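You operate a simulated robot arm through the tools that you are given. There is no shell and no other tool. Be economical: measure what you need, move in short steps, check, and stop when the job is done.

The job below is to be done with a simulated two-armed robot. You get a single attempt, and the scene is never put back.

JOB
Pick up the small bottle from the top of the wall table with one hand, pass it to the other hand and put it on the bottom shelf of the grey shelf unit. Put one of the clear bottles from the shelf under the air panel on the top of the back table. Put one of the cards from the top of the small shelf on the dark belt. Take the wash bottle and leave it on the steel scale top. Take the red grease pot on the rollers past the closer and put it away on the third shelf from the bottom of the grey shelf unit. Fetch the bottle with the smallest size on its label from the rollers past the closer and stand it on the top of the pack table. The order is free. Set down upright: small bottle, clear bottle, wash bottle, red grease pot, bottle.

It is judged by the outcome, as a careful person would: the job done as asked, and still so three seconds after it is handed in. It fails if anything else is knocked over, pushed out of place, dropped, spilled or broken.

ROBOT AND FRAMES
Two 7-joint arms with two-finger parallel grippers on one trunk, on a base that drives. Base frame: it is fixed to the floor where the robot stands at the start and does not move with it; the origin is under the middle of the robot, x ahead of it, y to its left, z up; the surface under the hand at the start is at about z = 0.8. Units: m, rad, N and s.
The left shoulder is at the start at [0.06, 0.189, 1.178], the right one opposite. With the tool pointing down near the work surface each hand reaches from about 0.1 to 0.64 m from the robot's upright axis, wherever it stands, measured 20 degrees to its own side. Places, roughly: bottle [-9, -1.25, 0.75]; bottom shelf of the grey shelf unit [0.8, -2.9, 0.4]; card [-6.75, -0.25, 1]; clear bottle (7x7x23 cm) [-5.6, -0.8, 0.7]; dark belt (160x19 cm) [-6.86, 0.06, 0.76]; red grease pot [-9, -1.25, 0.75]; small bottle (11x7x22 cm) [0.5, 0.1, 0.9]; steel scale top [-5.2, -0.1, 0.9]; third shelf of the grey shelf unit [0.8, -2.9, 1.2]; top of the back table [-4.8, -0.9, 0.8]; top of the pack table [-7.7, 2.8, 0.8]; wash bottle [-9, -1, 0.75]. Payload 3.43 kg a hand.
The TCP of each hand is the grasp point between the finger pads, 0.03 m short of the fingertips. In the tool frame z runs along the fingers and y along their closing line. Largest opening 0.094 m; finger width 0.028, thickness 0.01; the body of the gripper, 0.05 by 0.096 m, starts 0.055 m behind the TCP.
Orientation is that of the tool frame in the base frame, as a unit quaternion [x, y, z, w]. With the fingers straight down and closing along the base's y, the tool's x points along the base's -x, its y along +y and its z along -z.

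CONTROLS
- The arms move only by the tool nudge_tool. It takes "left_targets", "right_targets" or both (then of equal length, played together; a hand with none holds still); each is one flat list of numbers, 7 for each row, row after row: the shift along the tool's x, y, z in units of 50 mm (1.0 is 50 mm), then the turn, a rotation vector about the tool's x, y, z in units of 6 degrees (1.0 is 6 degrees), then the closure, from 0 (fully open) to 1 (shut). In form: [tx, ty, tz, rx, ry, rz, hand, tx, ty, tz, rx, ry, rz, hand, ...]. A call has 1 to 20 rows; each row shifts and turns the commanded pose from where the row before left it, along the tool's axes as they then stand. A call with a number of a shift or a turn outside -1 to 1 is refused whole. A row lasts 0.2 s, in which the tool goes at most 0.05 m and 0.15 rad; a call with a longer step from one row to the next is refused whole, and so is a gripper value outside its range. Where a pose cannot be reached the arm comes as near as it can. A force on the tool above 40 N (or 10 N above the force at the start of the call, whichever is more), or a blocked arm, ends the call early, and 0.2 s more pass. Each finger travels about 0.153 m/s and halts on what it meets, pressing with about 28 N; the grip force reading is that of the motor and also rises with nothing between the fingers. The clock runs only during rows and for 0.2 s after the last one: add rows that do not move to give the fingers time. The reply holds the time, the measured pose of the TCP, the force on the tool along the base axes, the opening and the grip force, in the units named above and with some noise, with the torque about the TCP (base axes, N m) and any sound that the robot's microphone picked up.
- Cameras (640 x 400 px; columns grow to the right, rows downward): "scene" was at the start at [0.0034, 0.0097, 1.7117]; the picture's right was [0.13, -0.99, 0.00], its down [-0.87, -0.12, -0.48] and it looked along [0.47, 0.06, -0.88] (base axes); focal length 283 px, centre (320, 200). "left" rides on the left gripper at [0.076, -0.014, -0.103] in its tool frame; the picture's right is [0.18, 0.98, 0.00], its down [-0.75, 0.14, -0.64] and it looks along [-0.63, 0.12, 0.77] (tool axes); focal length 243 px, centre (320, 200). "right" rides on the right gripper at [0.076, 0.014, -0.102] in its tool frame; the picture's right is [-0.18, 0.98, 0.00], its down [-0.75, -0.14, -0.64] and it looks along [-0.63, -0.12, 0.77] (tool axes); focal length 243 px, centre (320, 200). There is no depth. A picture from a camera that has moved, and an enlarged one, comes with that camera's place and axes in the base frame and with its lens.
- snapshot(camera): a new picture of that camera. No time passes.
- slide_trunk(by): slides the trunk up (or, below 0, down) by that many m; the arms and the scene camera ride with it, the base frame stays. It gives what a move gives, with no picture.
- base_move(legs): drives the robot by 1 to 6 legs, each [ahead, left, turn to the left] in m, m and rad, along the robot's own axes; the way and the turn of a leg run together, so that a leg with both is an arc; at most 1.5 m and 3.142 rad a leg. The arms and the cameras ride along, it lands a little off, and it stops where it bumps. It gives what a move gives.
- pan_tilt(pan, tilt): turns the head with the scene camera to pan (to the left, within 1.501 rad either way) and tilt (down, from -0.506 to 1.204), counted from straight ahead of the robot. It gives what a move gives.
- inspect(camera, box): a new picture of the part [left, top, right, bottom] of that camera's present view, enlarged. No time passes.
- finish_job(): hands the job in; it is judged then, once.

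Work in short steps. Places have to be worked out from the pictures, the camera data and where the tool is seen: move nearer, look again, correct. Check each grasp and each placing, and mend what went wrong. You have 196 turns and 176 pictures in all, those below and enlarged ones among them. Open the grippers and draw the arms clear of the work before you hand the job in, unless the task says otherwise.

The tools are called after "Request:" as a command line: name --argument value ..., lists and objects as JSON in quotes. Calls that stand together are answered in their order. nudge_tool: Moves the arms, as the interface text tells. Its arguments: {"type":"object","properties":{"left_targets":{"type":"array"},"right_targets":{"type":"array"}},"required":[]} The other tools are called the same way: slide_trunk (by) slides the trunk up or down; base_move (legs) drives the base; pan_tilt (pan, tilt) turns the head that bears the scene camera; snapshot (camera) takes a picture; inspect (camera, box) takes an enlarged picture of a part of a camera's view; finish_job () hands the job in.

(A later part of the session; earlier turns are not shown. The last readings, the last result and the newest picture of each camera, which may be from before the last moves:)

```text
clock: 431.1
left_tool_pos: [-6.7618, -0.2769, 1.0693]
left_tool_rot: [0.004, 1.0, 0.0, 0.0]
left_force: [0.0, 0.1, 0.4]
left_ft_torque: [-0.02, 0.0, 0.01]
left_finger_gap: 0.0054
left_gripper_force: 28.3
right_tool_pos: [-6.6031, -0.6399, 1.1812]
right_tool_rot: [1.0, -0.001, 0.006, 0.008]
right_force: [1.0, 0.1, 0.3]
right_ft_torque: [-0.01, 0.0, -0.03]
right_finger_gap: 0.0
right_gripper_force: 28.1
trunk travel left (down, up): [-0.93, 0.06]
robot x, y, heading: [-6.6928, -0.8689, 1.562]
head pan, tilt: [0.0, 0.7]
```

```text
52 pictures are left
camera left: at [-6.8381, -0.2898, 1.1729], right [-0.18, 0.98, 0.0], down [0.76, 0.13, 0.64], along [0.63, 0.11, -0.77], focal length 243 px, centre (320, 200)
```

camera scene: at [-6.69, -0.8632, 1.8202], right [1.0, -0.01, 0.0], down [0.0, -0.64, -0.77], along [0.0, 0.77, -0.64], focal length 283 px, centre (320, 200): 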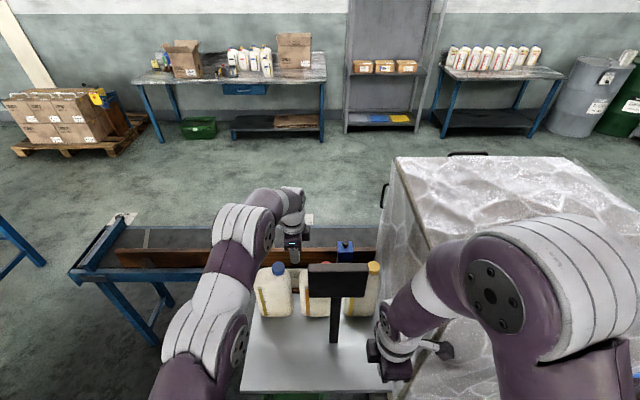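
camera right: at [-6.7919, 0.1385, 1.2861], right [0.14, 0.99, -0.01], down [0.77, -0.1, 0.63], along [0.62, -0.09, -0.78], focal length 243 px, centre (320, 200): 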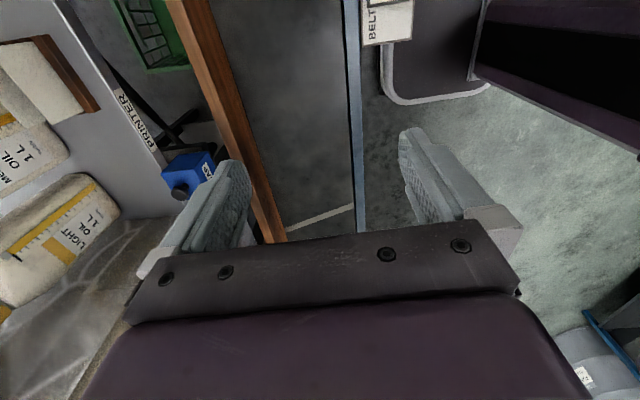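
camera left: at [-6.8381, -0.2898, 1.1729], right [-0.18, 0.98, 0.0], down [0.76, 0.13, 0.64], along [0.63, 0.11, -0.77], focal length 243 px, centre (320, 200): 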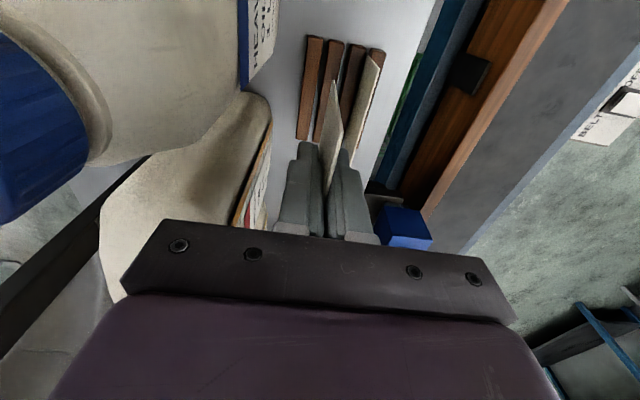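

I have one card, and the other stays in the rack. I retract up, left and back over the bottles, then drive around the belt end to the front side.

Request:
nudge_tool --left_targets '[0, 0, -0.9, 0, 0, 0, 1, 0, 0, -0.9, 0, 0, 0, 1, 0, 0, -0.9, 0, 0, 0, 1, 0.7, 0, 0, 0, 0, 0, 1, 0.7, 0, 0, 0, 0, 0, 1, 0.7, 0, 0, 0, 0, 0, 1, 0, -0.9, 0, 0, 0, 0, 1, 0, -0.9, 0, 0, 0, 0, 1, 0, -0.9, 0, 0, 0, 0, 1, 0, -0.9, 0, 0, 0, 0, 1]'

Request:
snapshot --camera "scene"

Request:
base_move --legs '[[-0.5, 0, 0], [0, 1.5, 0], [1.2, 0, 0], [1.15, 0, 0], [0, -1.33, 0], [0, 0, 3.12]]'

Request:
snapshot --camera "scene"

```text
clock: 433.3
left_tool_pos: [-6.8771, -0.4814, 1.1953]
left_tool_rot: [0.005, 1.0, 0.001, -0.001]
left_force: [-0.5, 0.3, -0.2]
left_ft_torque: [0.01, 0.03, -0.01]
left_finger_gap: 0.0057
left_gripper_force: 28.4
left hand out of reach, approached as far as the arm can: row 2, 3
right_tool_pos: [-6.6018, -0.6412, 1.1819]
right_tool_rot: [1.0, -0.002, 0.005, 0.006]
right_force: [-0.2, 0.4, 0.2]
right_ft_torque: [0.0, -0.04, 0.01]
right_finger_gap: 0.0
right_gripper_force: 27.9
trunk travel left (down, up): [-0.93, 0.06]
robot x, y, heading: [-6.6903, -0.8641, 1.563]
head pan, tilt: [0.0, 0.7]
```

```text
51 pictures are left
camera scene: at [-6.6916, -0.8448, 1.8202], right [1.0, -0.01, 0.0], down [0.0, -0.64, -0.77], along [0.01, 0.77, -0.64], focal length 283 px, centre (320, 200)
```

scene: 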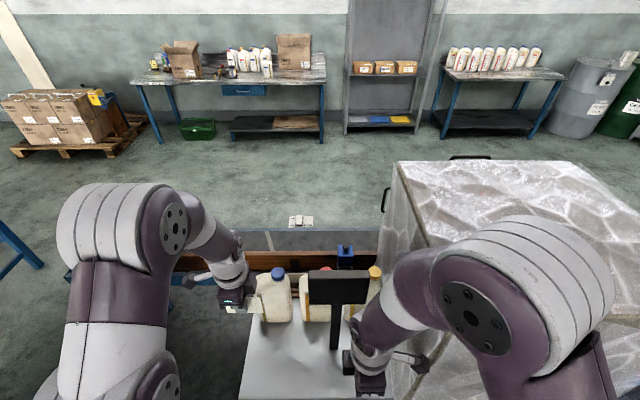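

```text
clock: 467.8
left_tool_pos: [-6.7301, 0.5956, 1.1943]
left_tool_rot: [0.999, -0.044, 0.001, 0.0]
left_force: [-0.1, 0.0, 0.2]
left_ft_torque: [0.01, -0.01, 0.0]
left_finger_gap: 0.0055
left_gripper_force: 28.0
right_tool_pos: [-6.9935, 0.7775, 1.1809]
right_tool_rot: [0.042, 0.999, 0.007, -0.006]
right_force: [-0.3, -1.2, -0.4]
right_ft_torque: [0.0, -0.01, 0.01]
right_finger_gap: 0.0
right_gripper_force: 27.9
trunk travel left (down, up): [-0.93, 0.06]
robot x, y, heading: [-6.8857, 0.9988, -1.66]
head pan, tilt: [0.0, 0.7]
```

```text
50 pictures are left
camera scene: at [-6.8882, 0.9739, 1.8202], right [-1.0, 0.09, 0.0], down [0.06, 0.64, -0.76], along [-0.07, -0.76, -0.64], focal length 283 px, centre (320, 200)
```

scene: 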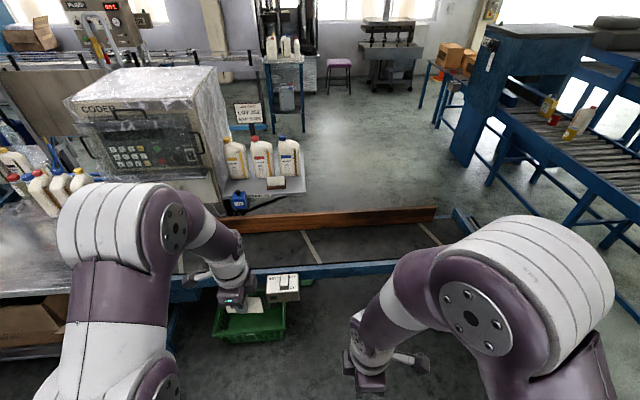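

Everything behind is still standing. Now I square up to the belt, lower the trunk, tilt the card forward about 30°, and bring it over the belt.

Request:
base_move --legs '[[0.2, 0, 0.089], [0.23, 0, 0]]'

Request:
slide_trunk --by -0.15

Request:
nudge_tool --left_targets '[0, 0, 0, -1, 0, 0, 1, 0, 0, 0, -1, 0, 0, 1, 0, 0, 0, -1, 0, 0, 1, 0, 0, 0, -1, 0, 0, 1, 0, 0, 0, -1, 0, 0, 1, 0, 0.78, 0.45, 0, 0, 0, 1, 0, 0.78, 0.45, 0, 0, 0, 1]'

Request:
snapshot --camera "scene"

Request:
snapshot --camera "left"

```text
clock: 470.7
left_tool_pos: [-6.707, 0.1845, 1.194]
left_tool_rot: [1.0, -0.002, 0.001, 0.001]
left_force: [-0.7, 0.0, -0.3]
left_ft_torque: [0.02, 0.02, 0.0]
left_finger_gap: 0.0056
left_gripper_force: 28.0
right_tool_pos: [-6.9831, 0.3436, 1.1819]
right_tool_rot: [0.0, 1.0, 0.006, -0.006]
right_force: [0.3, -0.1, 0.7]
right_ft_torque: [-0.02, 0.03, 0.02]
right_finger_gap: 0.0
right_gripper_force: 27.7
trunk travel left (down, up): [-0.93, 0.06]
robot x, y, heading: [-6.8963, 0.5706, -1.571]
head pan, tilt: [0.0, 0.7]
```

```text
clock: 472.4
left_tool_pos: [-6.7061, 0.1831, 1.0443]
left_tool_rot: [1.0, -0.002, 0.001, 0.001]
left_force: [0.2, 0.5, 0.0]
left_ft_torque: [-0.01, 0.0, -0.01]
left_finger_gap: 0.0059
left_gripper_force: 27.9
right_tool_pos: [-6.9823, 0.3422, 1.0314]
right_tool_rot: [0.0, 1.0, 0.007, -0.007]
right_force: [0.1, -0.3, 0.1]
right_ft_torque: [0.03, -0.01, -0.04]
right_finger_gap: 0.0
right_gripper_force: 28.2
trunk travel left (down, up): [-0.78, 0.21]
robot x, y, heading: [-6.8952, 0.5681, -1.571]
head pan, tilt: [0.0, 0.7]
```

```text
clock: 474.1
left_tool_pos: [-6.709, 0.0929, 1.0413]
left_tool_rot: [0.966, -0.003, 0.0, 0.258]
left_force: [-0.5, -0.4, -0.4]
left_ft_torque: [0.03, -0.01, 0.01]
left_finger_gap: 0.0057
left_gripper_force: 28.3
right_tool_pos: [-6.9838, 0.3402, 1.0311]
right_tool_rot: [-0.001, 1.0, 0.006, -0.005]
right_force: [-0.7, -0.7, 0.0]
right_ft_torque: [0.0, 0.02, 0.0]
right_finger_gap: 0.0
right_gripper_force: 28.0
trunk travel left (down, up): [-0.78, 0.21]
robot x, y, heading: [-6.8928, 0.5704, -1.573]
head pan, tilt: [0.0, 0.7]
```

```text
49 pictures are left
camera scene: at [-6.8955, 0.5451, 1.6701], right [-1.0, 0.0, 0.0], down [0.0, 0.65, -0.76], along [0.0, -0.76, -0.65], focal length 283 px, centre (320, 200)
```

scene: 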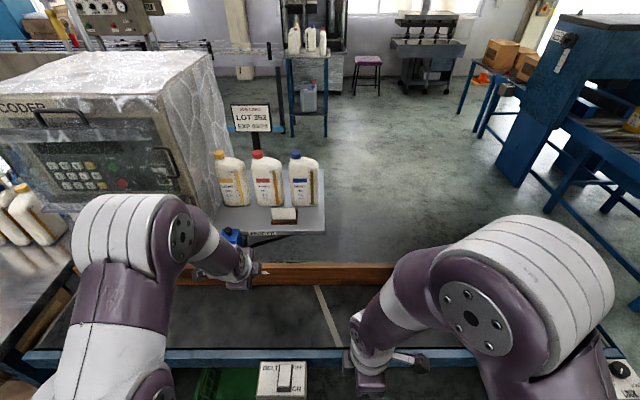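

```text
48 pictures are left
camera left: at [-6.6316, 0.1568, 1.1242], right [0.18, -0.85, 0.49], down [-0.75, 0.2, 0.63], along [-0.63, -0.48, -0.61], focal length 243 px, centre (320, 200)
```

left: 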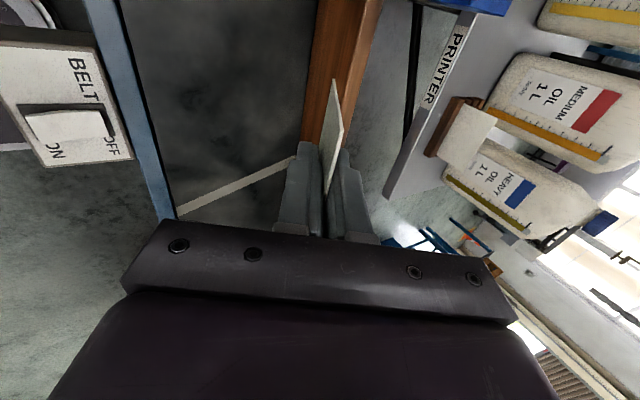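

The card is over the belt. I lower it 18 cm, keeping the tilt, then look.

Request:
nudge_tool --left_targets '[0, -0.32, 0.855, 0, 0, 0, 1, 0, -0.32, 0.855, 0, 0, 0, 1, 0, -0.32, 0.855, 0, 0, 0, 1, 0, -0.32, 0.855, 0, 0, 0, 1]'

Request:
snapshot --camera "left"

Request:
snapshot --camera "scene"

```text
clock: 475.1
left_tool_pos: [-6.7082, 0.0599, 0.8632]
left_tool_rot: [0.966, -0.002, -0.001, 0.258]
left_force: [1.1, 0.3, 0.1]
left_ft_torque: [0.03, 0.0, -0.03]
left_finger_gap: 0.0054
left_gripper_force: 28.0
right_tool_pos: [-6.982, 0.3398, 1.0309]
right_tool_rot: [0.0, 1.0, 0.008, -0.006]
right_force: [-0.2, -0.3, -0.1]
right_ft_torque: [0.05, 0.01, 0.02]
right_finger_gap: 0.0002
right_gripper_force: 27.8
trunk travel left (down, up): [-0.78, 0.21]
robot x, y, heading: [-6.8952, 0.5717, -1.575]
head pan, tilt: [0.0, 0.7]
```

```text
47 pictures are left
camera left: at [-6.6315, 0.1234, 0.9453], right [0.18, -0.85, 0.49], down [-0.75, 0.2, 0.63], along [-0.63, -0.48, -0.61], focal length 243 px, centre (320, 200)
```

left: 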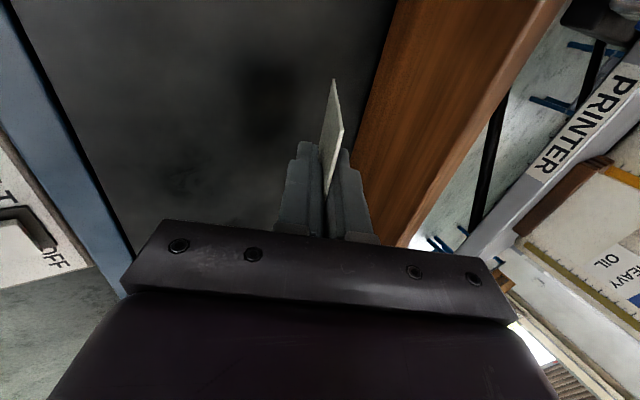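

```text
46 pictures are left
camera scene: at [-6.8948, 0.5443, 1.6702], right [-1.0, 0.0, 0.0], down [0.0, 0.65, -0.76], along [0.0, -0.76, -0.65], focal length 283 px, centre (320, 200)
```

scene: 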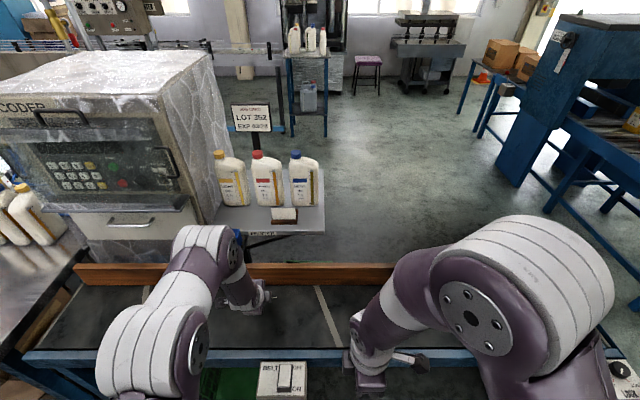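

I shift 2 cm away from the board and lower in small steps to the belt.

Request:
nudge_tool --left_targets '[0, -0.35, -0.2, 0, 0, 0, 1, 0, -0.3, 0.52, 0, 0, 0, 1, 0, -0.05, 0.087, 0, 0, 0, 1, 0, -0.05, 0.087, 0, 0, 0, 1, 0, -0.05, 0.087, 0, 0, 0, 1, 0, -0.05, 0.087, 0, 0, 0, 1]'

Request:
snapshot --camera "left"

```text
clock: 476.4
left_tool_pos: [-6.7059, 0.0822, 0.8134]
left_tool_rot: [0.966, -0.003, 0.0, 0.259]
left_force: [0.2, 0.4, 0.7]
left_ft_torque: [0.02, 0.01, 0.0]
left_finger_gap: 0.0057
left_gripper_force: 28.0
right_tool_pos: [-6.9828, 0.3411, 1.0311]
right_tool_rot: [0.0, 1.0, 0.007, -0.006]
right_force: [-0.8, 0.6, 0.3]
right_ft_torque: [0.01, -0.02, 0.0]
right_finger_gap: 0.0001
right_gripper_force: 28.4
trunk travel left (down, up): [-0.78, 0.21]
robot x, y, heading: [-6.8971, 0.5697, -1.576]
head pan, tilt: [0.0, 0.7]
```

```text
45 pictures are left
camera left: at [-6.6305, 0.1461, 0.8963], right [0.18, -0.85, 0.49], down [-0.75, 0.2, 0.63], along [-0.63, -0.48, -0.61], focal length 243 px, centre (320, 200)
```

left: 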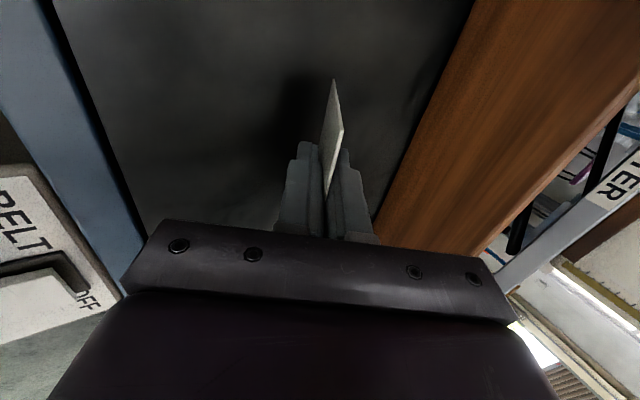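

No contact yet; I continue 2 cm more in small steps.

Request:
nudge_tool --left_targets '[0, -0.05, 0.087, 0, 0, 0, 1, 0, -0.05, 0.087, 0, 0, 0, 1, 0, -0.05, 0.087, 0, 0, 0, 1]'

Request:
inspect --camera "left" --box '[240, 40, 420, 240]'

```text
clock: 477.2
left_tool_pos: [-6.7078, 0.084, 0.8002]
left_tool_rot: [0.965, -0.003, 0.0, 0.262]
left_force: [0.1, 6.9, 19.1]
left_ft_torque: [-0.15, 0.06, -0.05]
left_finger_gap: 0.0055
left_gripper_force: 28.3
right_tool_pos: [-6.9844, 0.3441, 1.0317]
right_tool_rot: [-0.001, 1.0, 0.006, -0.005]
right_force: [-0.2, 0.1, 0.3]
right_ft_torque: [0.01, -0.01, -0.02]
right_finger_gap: 0.0002
right_gripper_force: 28.2
trunk travel left (down, up): [-0.78, 0.21]
robot x, y, heading: [-6.8938, 0.5665, -1.573]
head pan, tilt: [0.0, 0.7]
```

```text
2.00 times, centred on (330, 140) of left
camera zoom: at [-6.6311, 0.1475, 0.8832], right [0.18, -0.85, 0.5], down [-0.75, 0.21, 0.62], along [-0.63, -0.49, -0.6], focal length 485 px, centre (300, 320)
```

zoom: 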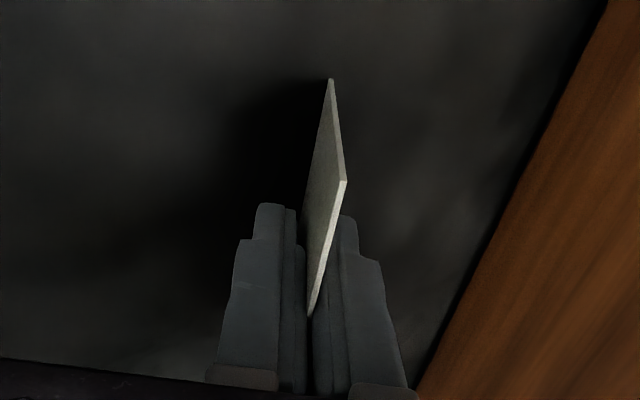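

Contact. I ease off, open gradually, and withdraw along the finger direction so the card settles onto the belt.

Request:
nudge_tool --left_targets '[0, 0.03, -0.05, 0, 0, 0, 1, 0, 0, 0, 0, 0, 0, 0.85, 0, 0, 0, 0, 0, 0, 0.7, 0, 0, 0, 0, 0, 0, 0.5, 0, 0, -0.3, 0, 0, 0, 0.5, 0, 0, -0.5, 0, 0, 0, 0.5, 0, 0, -0.8, 0, 0, 0, 0.5, 0, 0, -0.8, 0, 0, 0, 0.5, 0, 0, -0.8, 0, 0, 0, 0.5]'

Request:
snapshot --camera "left"

Request:
snapshot --camera "scene"

```text
clock: 479.2
left_tool_pos: [-6.7053, 0.1639, 0.9406]
left_tool_rot: [0.966, -0.003, -0.001, 0.259]
left_force: [0.2, -0.3, 0.5]
left_ft_torque: [-0.01, -0.02, 0.01]
left_finger_gap: 0.0469
left_gripper_force: 0.0
right_tool_pos: [-6.9833, 0.3427, 1.0316]
right_tool_rot: [-0.001, 1.0, 0.006, -0.006]
right_force: [0.0, 0.3, 0.5]
right_ft_torque: [0.0, -0.01, -0.01]
right_finger_gap: 0.0
right_gripper_force: 28.1
trunk travel left (down, up): [-0.78, 0.21]
robot x, y, heading: [-6.8944, 0.5667, -1.571]
head pan, tilt: [0.0, 0.7]
```

```text
43 pictures are left
camera left: at [-6.6302, 0.2265, 1.0239], right [0.18, -0.85, 0.49], down [-0.75, 0.2, 0.63], along [-0.63, -0.48, -0.61], focal length 243 px, centre (320, 200)
```

left: 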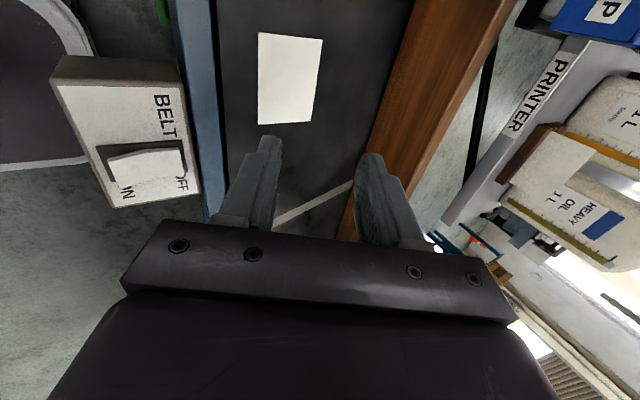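

```text
42 pictures are left
camera scene: at [-6.8959, 0.5486, 1.6701], right [-1.0, 0.0, 0.0], down [0.0, 0.64, -0.77], along [0.0, -0.77, -0.64], focal length 283 px, centre (320, 200)
```

scene: 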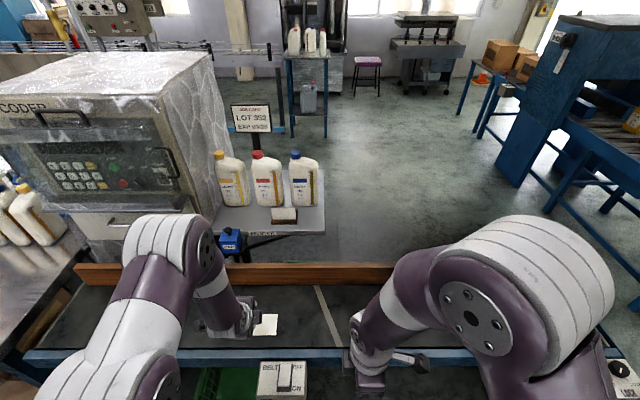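

The card lies flat on the belt. Last item: the red grease pot. I reset both hands and drive back to the rollers.

Request:
nudge_tool --left_targets '[0, 0, -0.8, 0, 0, 0, 0, 0, 0, -0.8, 0, 0, 0, 0, 0, 0, 0, 1, 0, 0, 0, 0, 0, 0, 1, 0, 0, 0, 0, 0, 0, 1, 0, 0, 0, 0, 0, 0, 1, 0, 0, 0, 0, 0, 0, 1, 0, 0, 0, 0, -0.5, 0, 0, 0, 0, 0, 0, -0.5, 0, 0, 0, 0, 0, 0, 0, 0, 0, 0, 0, 0, 0, 0, 0, 0, 0, 0, 0, 0, 0, 0, 0, 0, 0, 0, 0, 0, 0, 0, 0, 0, 0, 0, 0, 0, 0, 0, 0, 0, 0, 0, 0, 0, 0, 0, 0, 0, 0, 0, 0, 0, 0, 0, 0, 0, 0, 0, 0, 0, 0, 0, 0, 0, 0, 0, 0, 0]' --right_targets '[0, -0.7, 0, 0, 0, 0, 0, 0, -0.7, 0, 0, 0, 0, 0, 0, -0.7, 0, 0, 0, 0, 0, 0, 0, 0, 0, 0, 1, 0, 0, 0, 0, 0, 0, 1, 0, 0, 0, 0, 0, 0, 1, 0, 0, 0, 0, 0, 0, 1, 0, 0, 0, 0, 0, 0, 1, 0, 0, 0, 0, 0, 0, 1, 0, 0, 0, 0, 0, 0, 1, 0, 0, 0, 0, 0, 0, 1, 0, 0, 0, 0, 0, 0, 1, 0, 0, 0, 0, 0, 0, 1, 0, 0, 0, 0, 0, 0, 1, 0, 0, 0, 0, 0, 0, 1, 0, 0, 0, 0, 0, 0, 1, 0, 0, 0, 0, 0, 0, 1, 0, 0, 0, 0, 0, 0, 1, 0]'

Request:
base_move --legs '[[-0.4, 0, 0], [0, -1.3, 0], [1.1, 0, 0], [1.0, 0, 0]]'

Request:
snapshot --camera "scene"

```text
clock: 483.1
left_tool_pos: [-6.7061, 0.2542, 1.0104]
left_tool_rot: [1.0, -0.003, 0.001, 0.0]
left_force: [0.2, 0.2, -0.2]
left_ft_torque: [-0.01, 0.0, -0.01]
left_finger_gap: 0.0939
left_gripper_force: 0.1
right_tool_pos: [-6.9834, 0.2377, 1.0299]
right_tool_rot: [0.708, 0.706, 0.0, -0.009]
right_force: [0.0, -0.8, 0.3]
right_ft_torque: [0.0, -0.03, -0.01]
right_finger_gap: 0.0941
right_gripper_force: 0.1
trunk travel left (down, up): [-0.78, 0.21]
robot x, y, heading: [-6.8951, 0.5705, -1.573]
head pan, tilt: [0.0, 0.7]
```

```text
clock: 501.8
left_tool_pos: [-7.9395, -1.477, 1.0102]
left_tool_rot: [1.0, 0.018, 0.001, 0.0]
left_force: [0.9, 0.3, 0.0]
left_ft_torque: [-0.03, 0.01, -0.02]
left_finger_gap: 0.0941
left_gripper_force: 0.0
right_tool_pos: [-8.2162, -1.5064, 1.0303]
right_tool_rot: [0.693, 0.721, 0.0, -0.009]
right_force: [-0.8, 0.2, -0.7]
right_ft_torque: [0.02, -0.02, -0.03]
right_finger_gap: 0.0941
right_gripper_force: 0.1
trunk travel left (down, up): [-0.78, 0.21]
robot x, y, heading: [-8.1406, -1.172, -1.534]
head pan, tilt: [0.0, 0.7]
```

```text
41 pictures are left
camera scene: at [-8.1412, -1.1926, 1.6702], right [-1.0, -0.04, 0.0], down [-0.02, 0.64, -0.76], along [0.03, -0.76, -0.64], focal length 283 px, centre (320, 200)
```

scene: 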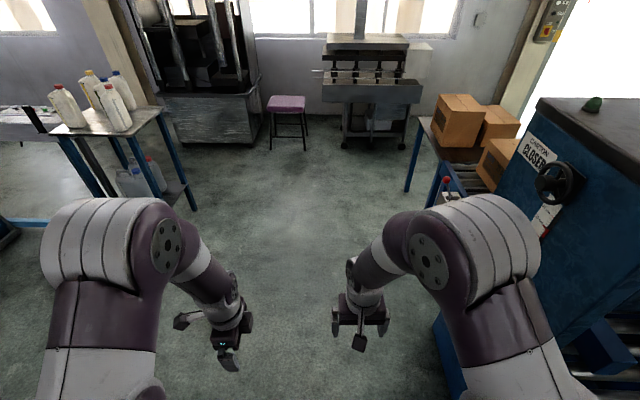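

I turn to face the rollers, lower the trunk, raise the left hand out of the way, and pitch the right hand forward.

Request:
base_move --legs '[[0, 0, -1.607], [0, 0.05, 0]]'

Request:
slide_trunk --by -0.22

Request:
nudge_tool --left_targets '[0, 0, -0.7, 0, 0, 0, 0, 0, 0, -0.7, 0, 0, 0, 0, 0, 0, -0.7, 0, 0, 0, 0, 0, 0, -0.7, 0, 0, 0, 0, 0, 0, -0.7, 0, 0, 0, 0, 0, 0, 0, 0, 0, 0, 0, 0, 0, 0, 0, 0, 0, 0, 0, 0, 0, 0, 0, 0, 0, 0, 0, 0, 0, 0, 0, 0, 0, 0, 0, 0, 0, 0, 0, 0, 0, 0, 0, 0, 0, 0, 0, 0, 0, 0, 0, 0, 0]' --right_targets '[-0.9, -0.3, -0.4, 0, 0, 0, 0, -0.9, -0.3, -0.3, 0, 0, 0, 0, -0.9, -0.3, -0.3, 0, 0, 0, 0, 0, 0, 0, 0, -1, 0, 0, 0, 0, 0, 0, -1, 0, 0, 0, 0, 0, 0, -1, 0, 0, 0, 0, 0, 0, -1, 0, 0, 0, 0, 0, 0, -1, 0, 0, 0, 0, 0, 0, -1, 0, 0, 0, 0, 0, 0, -1, 0, 0, 0, 0, 0, 0, -1, 0, 0, 0, 0, 0, 0, -1, 0, 0]'

Request:
snapshot --camera "scene"

Request:
snapshot --camera "right"

```text
clock: 506.7
left_tool_pos: [-8.4715, -1.3854, 1.0105]
left_tool_rot: [-0.683, 0.731, -0.001, -0.001]
left_force: [0.0, 0.2, 0.7]
left_ft_torque: [0.02, 0.02, 0.0]
left_finger_gap: 0.0942
left_gripper_force: 0.0
right_tool_pos: [-8.4716, -1.1065, 1.0294]
right_tool_rot: [0.999, -0.033, 0.008, -0.006]
right_force: [0.4, 0.4, -0.9]
right_ft_torque: [-0.02, 0.0, 0.02]
right_finger_gap: 0.0939
right_gripper_force: 0.1
trunk travel left (down, up): [-0.78, 0.21]
robot x, y, heading: [-8.1454, -1.2207, 3.073]
head pan, tilt: [0.0, 0.7]
```

```text
clock: 509.1
left_tool_pos: [-8.472, -1.3883, 0.79]
left_tool_rot: [-0.682, 0.731, -0.001, 0.0]
left_force: [0.0, -0.2, -0.4]
left_ft_torque: [0.0, -0.04, 0.02]
left_finger_gap: 0.0942
left_gripper_force: 0.1
right_tool_pos: [-8.4717, -1.1082, 0.8099]
right_tool_rot: [0.999, -0.033, 0.007, -0.006]
right_force: [0.2, 0.5, -0.3]
right_ft_torque: [0.0, -0.01, 0.0]
right_finger_gap: 0.0944
right_gripper_force: 0.1
trunk travel left (down, up): [-0.56, 0.43]
robot x, y, heading: [-8.1408, -1.2214, 3.075]
head pan, tilt: [0.0, 0.7]
```

```text
refused: row 1 steps farther than a row can; nothing moved
```

```text
40 pictures are left
camera scene: at [-8.1704, -1.2161, 1.4502], right [0.07, 1.0, 0.0], down [0.64, -0.04, -0.76], along [-0.76, 0.05, -0.64], focal length 283 px, centre (320, 200)
```

scene: 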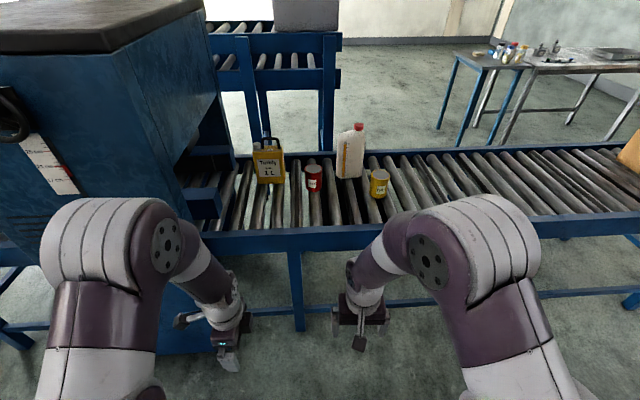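

```text
39 pictures are left
camera right: at [-8.3975, -1.1289, 0.9151], right [-0.25, -0.97, -0.01], down [-0.75, 0.18, 0.63], along [-0.61, 0.17, -0.77], focal length 243 px, centre (320, 200)
```

right: 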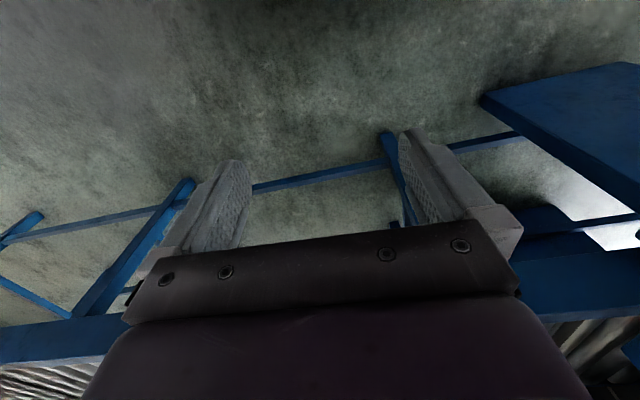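

One step was too long; I resend with shorter rows.

Request:
nudge_tool --left_targets '[0, 0, -0.8, 0, 0, 0, 0, 0, 0, -0.8, 0, 0, 0, 0, 0, 0, -0.8, 0, 0, 0, 0, 0, 0, -0.8, 0, 0, 0, 0, 0, 0, 0, 0, 0, 0, 0, 0, 0, 0, 0, 0, 0, 0, 0, 0, 0, 0, 0, 0, 0, 0, 0, 0, 0, 0, 0, 0, 0, 0, 0, 0, 0, 0, 0, 0, 0, 0, 0, 0, 0, 0, 0, 0, 0, 0, 0, 0, 0, 0, 0, 0, 0, 0, 0, 0, 0, 0, 0, 0, 0, 0, 0]' --right_targets '[-0.7, -0.3, -0.3, 0, 0, 0, 0, -0.7, -0.3, -0.3, 0, 0, 0, 0, -0.7, -0.3, -0.3, 0, 0, 0, 0, -0.7, -0.3, -0.3, 0, 0, 0, 0, 0, 0, 0, 0, -1, 0, 0, 0, 0, 0, 0, -1, 0, 0, 0, 0, 0, 0, -1, 0, 0, 0, 0, 0, 0, -1, 0, 0, 0, 0, 0, 0, -1, 0, 0, 0, 0, 0, 0, -1, 0, 0, 0, 0, 0, 0, -1, 0, 0, 0, 0, 0, 0, -1, 0, 0, 0, 0, 0, 0, -1, 0, 0]'

Request:
base_move --legs '[[0.1, 0, 0.068]]'

Request:
inspect --camera "scene" --box '[240, 110, 440, 310]'

Request:
snapshot --camera "right"

```text
clock: 511.9
left_tool_pos: [-8.472, -1.3888, 0.9542]
left_tool_rot: [-0.683, 0.731, 0.0, -0.001]
left_force: [0.3, 0.7, -0.2]
left_ft_torque: [0.0, 0.0, -0.03]
left_finger_gap: 0.094
left_gripper_force: 0.0
right_tool_pos: [-8.6052, -1.0288, 0.8674]
right_tool_rot: [0.93, -0.038, -0.363, -0.048]
right_force: [-0.4, 0.0, -0.6]
right_ft_torque: [-0.02, 0.03, 0.02]
right_finger_gap: 0.0941
right_gripper_force: 0.1
right hand out of reach, approached as far as the arm can: row 11, 12, 13
trunk travel left (down, up): [-0.56, 0.43]
robot x, y, heading: [-8.1469, -1.2231, 3.074]
head pan, tilt: [0.0, 0.7]
```

```text
clock: 513.0
left_tool_pos: [-8.5594, -1.4067, 0.9533]
left_tool_rot: [-0.706, 0.708, -0.001, -0.001]
left_force: [0.0, -0.2, -0.2]
left_ft_torque: [0.0, 0.01, 0.01]
left_finger_gap: 0.0941
left_gripper_force: 0.0
right_tool_pos: [-8.7178, -1.0557, 0.8669]
right_tool_rot: [0.931, -0.004, -0.364, -0.033]
right_force: [0.6, 1.0, -0.2]
right_ft_torque: [0.02, -0.02, 0.01]
right_finger_gap: 0.094
right_gripper_force: 0.1
trunk travel left (down, up): [-0.56, 0.43]
robot x, y, heading: [-8.2424, -1.2155, 3.141]
head pan, tilt: [0.0, 0.7]
```

```text
2.00 times, centred on (340, 210) of scene
camera zoom: at [-8.2705, -1.2146, 1.4501], right [0.0, 1.0, 0.0], down [0.65, 0.0, -0.76], along [-0.76, 0.0, -0.65], focal length 566 px, centre (280, 180)
```

zoom: 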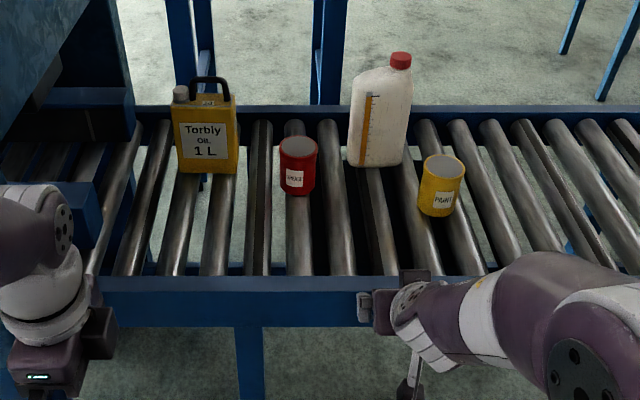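

```text
37 pictures are left
camera right: at [-8.5916, -1.0756, 0.8906], right [-0.17, -0.98, 0.07], down [-0.11, 0.09, 0.99], along [-0.98, 0.16, -0.13], focal length 243 px, centre (320, 200)
```

right: 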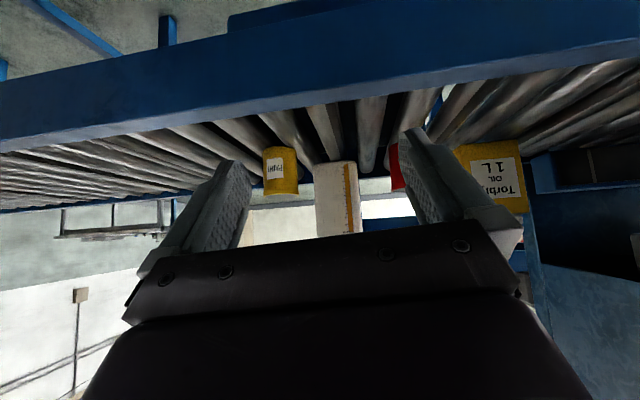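

The right hand pitched to about 47° below horizontal, which works. The pot is near (-9.09, -1.18), base z≈0.764, top 0.842. I align laterally, square the yaw, raise a little, and drive 0.22 m forward.

Request:
nudge_tool --right_targets '[-0.24, 0.81, -0.3, 0, 0, 0, 0, -0.24, 0.81, -0.3, 0, 0, 0, 0, -0.24, 0.81, -0.3, 0, 0, 0, 0, 0, 0, 0, -0.61, -0.05, -0.66, 0]'

Request:
base_move --legs '[[0.22, 0, 0]]'

Request:
snapshot --camera "right"

Request:
inspect --camera "scene" --box '[240, 110, 440, 310]'

```text
clock: 514.0
left_tool_pos: [-8.5595, -1.4053, 0.9537]
left_tool_rot: [-0.706, 0.708, -0.001, -0.002]
left_force: [-0.3, 0.5, -0.9]
left_ft_torque: [-0.01, 0.05, 0.0]
left_finger_gap: 0.0938
left_gripper_force: 0.1
right_tool_pos: [-8.7141, -1.181, 0.9152]
right_tool_rot: [0.93, 0.039, -0.366, -0.017]
right_force: [0.4, 0.4, 0.0]
right_ft_torque: [-0.02, 0.01, -0.02]
right_finger_gap: 0.094
right_gripper_force: 0.0
trunk travel left (down, up): [-0.56, 0.43]
robot x, y, heading: [-8.2449, -1.2156, 3.142]
head pan, tilt: [0.0, 0.7]
```

```text
clock: 515.7
left_tool_pos: [-8.7826, -1.4053, 0.953]
left_tool_rot: [-0.705, 0.709, 0.0, -0.001]
left_force: [-0.3, 0.1, -0.4]
left_ft_torque: [-0.03, -0.03, 0.02]
left_finger_gap: 0.0939
left_gripper_force: 0.0
right_tool_pos: [-8.9361, -1.1797, 0.9152]
right_tool_rot: [0.93, 0.038, -0.366, -0.018]
right_force: [0.3, 0.1, -0.2]
right_ft_torque: [0.01, -0.04, 0.02]
right_finger_gap: 0.0941
right_gripper_force: 0.0
trunk travel left (down, up): [-0.56, 0.43]
robot x, y, heading: [-8.4655, -1.2163, 3.135]
head pan, tilt: [0.0, 0.7]
```

```text
36 pictures are left
camera right: at [-8.8102, -1.1882, 0.9392], right [-0.08, -0.99, 0.07], down [-0.12, 0.07, 0.99], along [-0.99, 0.07, -0.13], focal length 243 px, centre (320, 200)
```

right: 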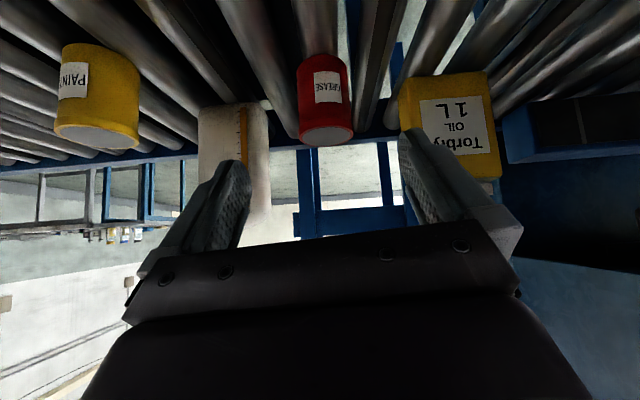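

```text
2.00 times, centred on (340, 210) of scene
camera zoom: at [-8.4929, -1.2139, 1.4501], right [0.0, 1.0, 0.0], down [0.64, 0.0, -0.76], along [-0.76, 0.0, -0.64], focal length 566 px, centre (280, 180)
```

zoom: 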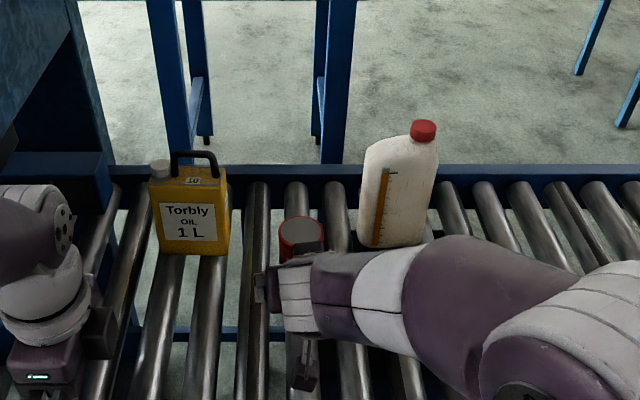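

The pot centre is at x≈-9.105, top z≈0.82. I extend forward above it, then descend partway and check.

Request:
nudge_tool --right_targets '[-0.565, 0, 0.528, 0, 0, 0, 0, -0.565, 0, 0.528, 0, 0, 0, 0, -0.565, 0, 0.528, 0, 0, 0, 0, -0.565, 0, 0.528, 0, 0, 0, 0]'

Request:
snapshot --camera "right"

```text
clock: 516.7
left_tool_pos: [-8.7819, -1.4043, 0.9541]
left_tool_rot: [-0.705, 0.709, -0.002, 0.0]
left_force: [-0.5, -0.3, 0.3]
left_ft_torque: [0.0, -0.01, 0.01]
left_finger_gap: 0.0938
left_gripper_force: 0.1
right_tool_pos: [-9.0899, -1.1872, 0.9138]
right_tool_rot: [0.93, 0.038, -0.365, -0.017]
right_force: [-1.0, 0.5, -0.3]
right_ft_torque: [0.06, 0.0, 0.0]
right_finger_gap: 0.0943
right_gripper_force: 0.1
trunk travel left (down, up): [-0.56, 0.43]
robot x, y, heading: [-8.4638, -1.2174, 3.14]
head pan, tilt: [0.0, 0.7]
```

```text
34 pictures are left
camera right: at [-8.9634, -1.1954, 0.9375], right [-0.08, -0.99, 0.07], down [-0.12, 0.07, 0.99], along [-0.99, 0.07, -0.13], focal length 243 px, centre (320, 200)
```

right: 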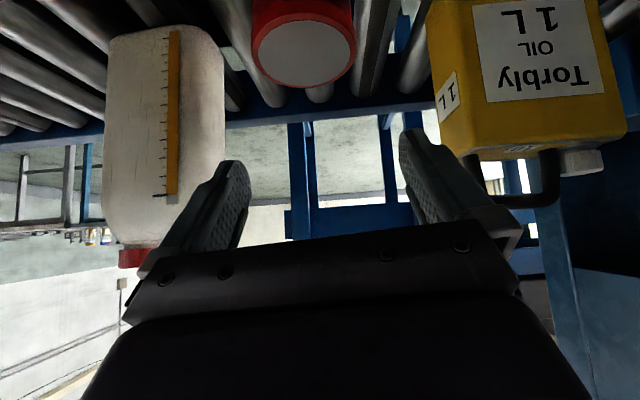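

The pot's rim is at about (-9.115, -1.18, 0.813). I descend around it with a small correction and look.

Request:
nudge_tool --right_targets '[0.443, -0.047, 0.623, 0, 0, 0, 0, 0.443, -0.047, 0.623, 0, 0, 0, 0, 0.443, -0.047, 0.623, 0, 0, 0, 0]'

Request:
snapshot --camera "right"

Request:
inspect --camera "scene" --box '[240, 110, 440, 310]'

```text
clock: 517.5
left_tool_pos: [-8.7826, -1.4044, 0.9553]
left_tool_rot: [-0.705, 0.709, 0.0, 0.0]
left_force: [-0.3, 1.0, -1.2]
left_ft_torque: [0.0, -0.02, 0.02]
left_finger_gap: 0.0941
left_gripper_force: 0.1
right_tool_pos: [-9.1067, -1.1741, 0.8009]
right_tool_rot: [0.93, 0.037, -0.365, -0.018]
right_force: [0.5, 0.1, -0.4]
right_ft_torque: [0.02, 0.04, 0.0]
right_finger_gap: 0.0939
right_gripper_force: 0.1
trunk travel left (down, up): [-0.56, 0.43]
robot x, y, heading: [-8.4634, -1.2143, 3.135]
head pan, tilt: [0.0, 0.7]
```

```text
33 pictures are left
camera right: at [-8.9801, -1.1821, 0.8256], right [-0.08, -0.99, 0.07], down [-0.12, 0.08, 0.99], along [-0.99, 0.07, -0.13], focal length 243 px, centre (320, 200)
```

right: 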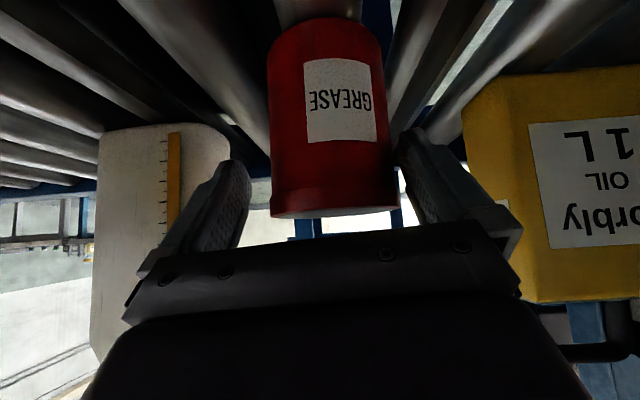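

```text
2.00 times, centred on (340, 210) of scene
camera zoom: at [-8.4928, -1.2139, 1.4502], right [0.0, 1.0, 0.0], down [0.64, 0.0, -0.76], along [-0.76, 0.0, -0.64], focal length 566 px, centre (280, 180)
```

zoom: 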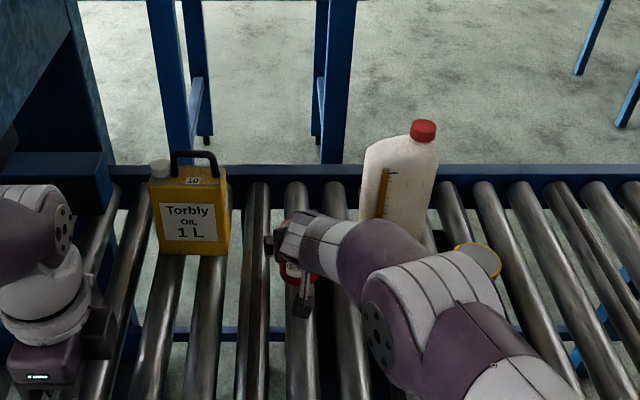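

The pot sits between the fingers. I centre 5 mm, close, and lift.

Request:
nudge_tool --right_targets '[0, 0.1, 0, 0, 0, 0, 0, 0, 0, 0, 0, 0, 0, 0.5, 0, 0, 0, 0, 0, 0, 1, 0, 0, 0, 0, 0, 0, 1, 0, 0, 0, 0, 0, 0, 1, -0.3, 0, -0.32, 0, 0, 0, 1, -0.5, 0, -0.55, 0, 0, 0, 1, -0.5, 0, -0.55, 0, 0, 0, 1]'

Request:
snapshot --camera "right"

```text
clock: 519.3
left_tool_pos: [-8.7813, -1.4045, 0.9535]
left_tool_rot: [-0.705, 0.709, -0.001, -0.001]
left_force: [0.3, 0.0, -0.9]
left_ft_torque: [-0.01, 0.02, -0.01]
left_finger_gap: 0.0938
left_gripper_force: 0.0
right_tool_pos: [-9.1065, -1.1832, 0.8974]
right_tool_rot: [0.93, 0.038, -0.364, -0.018]
right_force: [-0.2, 0.4, -4.4]
right_ft_torque: [0.02, -0.09, -0.03]
right_finger_gap: 0.0749
right_gripper_force: 27.8
trunk travel left (down, up): [-0.56, 0.43]
robot x, y, heading: [-8.4677, -1.211, 3.139]
head pan, tilt: [0.0, 0.7]
```

```text
31 pictures are left
camera right: at [-8.9794, -1.1912, 0.9214], right [-0.08, -0.99, 0.06], down [-0.12, 0.07, 0.99], along [-0.99, 0.07, -0.13], focal length 243 px, centre (320, 200)
```

right: 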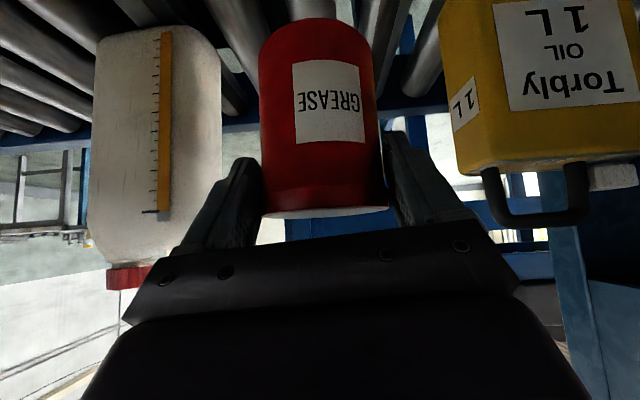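

The pot is held. I lift by the trunk, retract, back off, and turn around in the open area.

Request:
base_move --legs '[[-0.6, 0, 0]]'

Request:
slide_trunk --by 0.4

Request:
nudge_tool --right_targets '[0.58, 0, -0.545, 0, 0, 0, 1, 0.58, 0, -0.545, 0, 0, 0, 1, 0.58, 0, -0.545, 0, 0, 0, 1]'

Request:
base_move --legs '[[0, 0.7, 0], [-0.8, 0, 0], [0, 0, 3.13]]'

Request:
pan_tilt --pan 0 --tilt 0.45

Request:
snapshot --camera "scene"

```text
clock: 522.7
left_tool_pos: [-8.1814, -1.4075, 0.9554]
left_tool_rot: [0.71, -0.704, 0.001, 0.001]
left_force: [-0.3, 0.1, -0.2]
left_ft_torque: [0.02, 0.01, 0.02]
left_finger_gap: 0.094
left_gripper_force: 0.1
right_tool_pos: [-8.5083, -1.1896, 0.8977]
right_tool_rot: [0.93, 0.046, -0.365, -0.014]
right_force: [-0.5, -0.2, -4.2]
right_ft_torque: [0.02, -0.09, 0.01]
right_finger_gap: 0.0751
right_gripper_force: 27.6
trunk travel left (down, up): [-0.56, 0.43]
robot x, y, heading: [-7.8662, -1.2129, -3.128]
head pan, tilt: [0.0, 0.7]
```

```text
clock: 526.5
left_tool_pos: [-8.1814, -1.407, 1.3555]
left_tool_rot: [0.711, -0.703, 0.0, 0.001]
left_force: [0.1, -0.5, -1.0]
left_ft_torque: [0.01, 0.0, 0.0]
left_finger_gap: 0.0941
left_gripper_force: 0.0
right_tool_pos: [-8.5102, -1.1883, 1.297]
right_tool_rot: [0.93, 0.044, -0.364, -0.015]
right_force: [-0.8, 0.0, -4.0]
right_ft_torque: [0.0, -0.05, -0.01]
right_finger_gap: 0.0748
right_gripper_force: 28.4
trunk travel left (down, up): [-0.96, 0.03]
robot x, y, heading: [-7.8667, -1.2122, -3.133]
head pan, tilt: [0.0, 0.7]
```

```text
clock: 527.3
left_tool_pos: [-8.1805, -1.4065, 1.3546]
left_tool_rot: [0.71, -0.704, 0.0, 0.002]
left_force: [-1.2, 0.5, -0.4]
left_ft_torque: [0.01, -0.01, -0.02]
left_finger_gap: 0.094
left_gripper_force: 0.1
right_tool_pos: [-8.3884, -1.1797, 1.3011]
right_tool_rot: [0.93, 0.044, -0.366, -0.015]
right_force: [0.1, -1.1, -4.1]
right_ft_torque: [-0.02, -0.04, -0.01]
right_finger_gap: 0.075
right_gripper_force: 28.9
trunk travel left (down, up): [-0.96, 0.03]
robot x, y, heading: [-7.8716, -1.215, -3.132]
head pan, tilt: [0.0, 0.7]
```

```text
clock: 542.3
left_tool_pos: [-6.726, -1.7234, 1.3545]
left_tool_rot: [0.72, 0.694, 0.001, -0.001]
left_force: [0.5, -0.2, 0.3]
left_ft_torque: [-0.01, 0.01, 0.02]
left_finger_gap: 0.0939
left_gripper_force: 0.1
right_tool_pos: [-6.5276, -1.9594, 1.3004]
right_tool_rot: [-0.023, 0.93, -0.023, 0.365]
right_force: [0.3, 0.6, -4.3]
right_ft_torque: [0.0, 0.06, -0.02]
right_finger_gap: 0.0744
right_gripper_force: 27.7
trunk travel left (down, up): [-0.96, 0.03]
robot x, y, heading: [-7.0471, -1.9043, -0.036]
head pan, tilt: [0.0, 0.7]
```

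```text
clock: 543.1
left_tool_pos: [-6.7244, -1.7234, 1.354]
left_tool_rot: [0.719, 0.695, 0.001, -0.001]
left_force: [0.4, -0.5, 0.4]
left_ft_torque: [0.02, -0.02, -0.02]
left_finger_gap: 0.0941
left_gripper_force: 0.1
right_tool_pos: [-6.527, -1.9597, 1.3002]
right_tool_rot: [-0.023, 0.931, -0.024, 0.364]
right_force: [0.1, 0.6, -3.4]
right_ft_torque: [0.01, 0.11, 0.02]
right_finger_gap: 0.0743
right_gripper_force: 27.6
trunk travel left (down, up): [-0.96, 0.03]
robot x, y, heading: [-7.047, -1.902, -0.036]
head pan, tilt: [0.0, 0.45]
```

```text
30 pictures are left
camera scene: at [-7.016, -1.9038, 1.8723], right [-0.04, -1.0, 0.0], down [-0.44, 0.02, -0.9], along [0.9, -0.03, -0.44], focal length 283 px, centre (320, 200)
```

scene: 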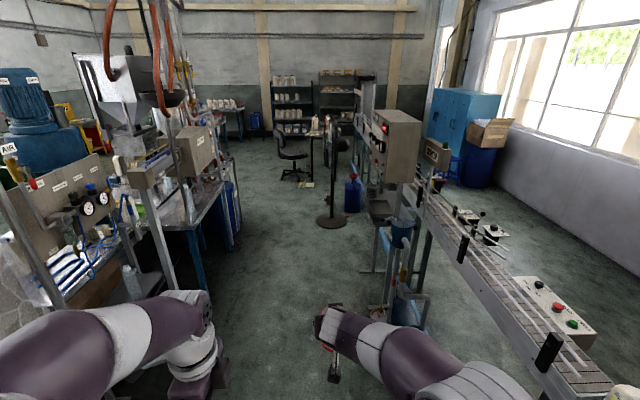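

The corridor is clear. I drive back along y≈-1.5 toward the grey shelf unit, passing the chair on its far side.

Request:
base_move --legs '[[0, 0.38, 0.036], [1.4, 0, 0], [1.4, 0, 0], [0.7, 0, 0]]'

Request:
snapshot --camera "scene"

```text
clock: 561.9
left_tool_pos: [-3.2614, -1.3202, 1.3549]
left_tool_rot: [0.708, 0.706, 0.001, -0.001]
left_force: [-0.1, 0.5, -0.4]
left_ft_torque: [0.01, -0.02, 0.03]
left_finger_gap: 0.094
left_gripper_force: 0.1
right_tool_pos: [-3.0554, -1.549, 1.3014]
right_tool_rot: [-0.038, 0.93, -0.018, 0.365]
right_force: [-0.3, 0.9, -4.1]
right_ft_torque: [-0.01, 0.07, 0.01]
right_finger_gap: 0.0739
right_gripper_force: 27.6
trunk travel left (down, up): [-0.96, 0.03]
robot x, y, heading: [-3.5772, -1.5096, 0.003]
head pan, tilt: [0.0, 0.45]
```

```text
29 pictures are left
camera scene: at [-3.5467, -1.5106, 1.8724], right [0.0, -1.0, 0.0], down [-0.43, 0.0, -0.9], along [0.9, 0.0, -0.43], focal length 283 px, centre (320, 200)
```

scene: 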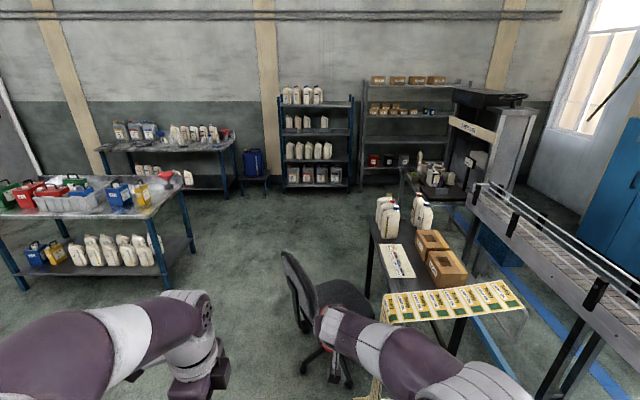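

The chair is on the right and the white table on the left. I pass between them at y≈-0.75.

Request:
base_move --legs '[[0.9, 0.76, 0], [1.35, 0, 0], [0.7, -0.45, 0]]'

Request:
snapshot --camera "scene"

```text
clock: 578.3
left_tool_pos: [-0.3242, -1.0602, 1.3548]
left_tool_rot: [0.721, 0.693, 0.0, -0.001]
left_force: [-0.4, -0.2, -0.1]
left_ft_torque: [-0.03, 0.0, 0.04]
left_finger_gap: 0.0939
left_gripper_force: 0.2
right_tool_pos: [-0.127, -1.2955, 1.3004]
right_tool_rot: [-0.021, 0.93, -0.025, 0.365]
right_force: [-1.1, 0.2, -4.7]
right_ft_torque: [0.03, 0.07, 0.01]
right_finger_gap: 0.0736
right_gripper_force: 28.0
trunk travel left (down, up): [-0.96, 0.03]
robot x, y, heading: [-0.6458, -1.2409, -0.037]
head pan, tilt: [0.0, 0.45]
```

```text
28 pictures are left
camera scene: at [-0.6155, -1.2396, 1.8724], right [-0.04, -1.0, 0.0], down [-0.43, 0.02, -0.9], along [0.9, -0.03, -0.43], focal length 283 px, centre (320, 200)
```

scene: 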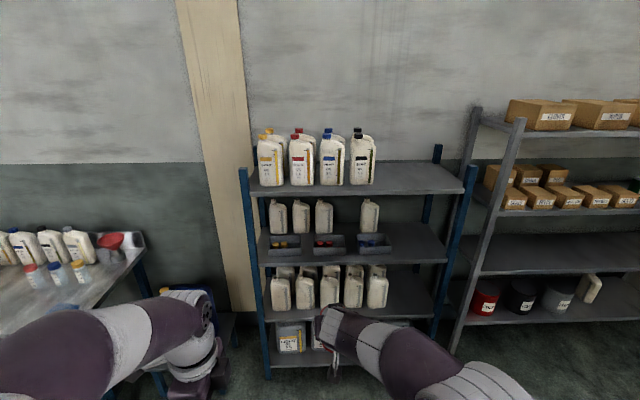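

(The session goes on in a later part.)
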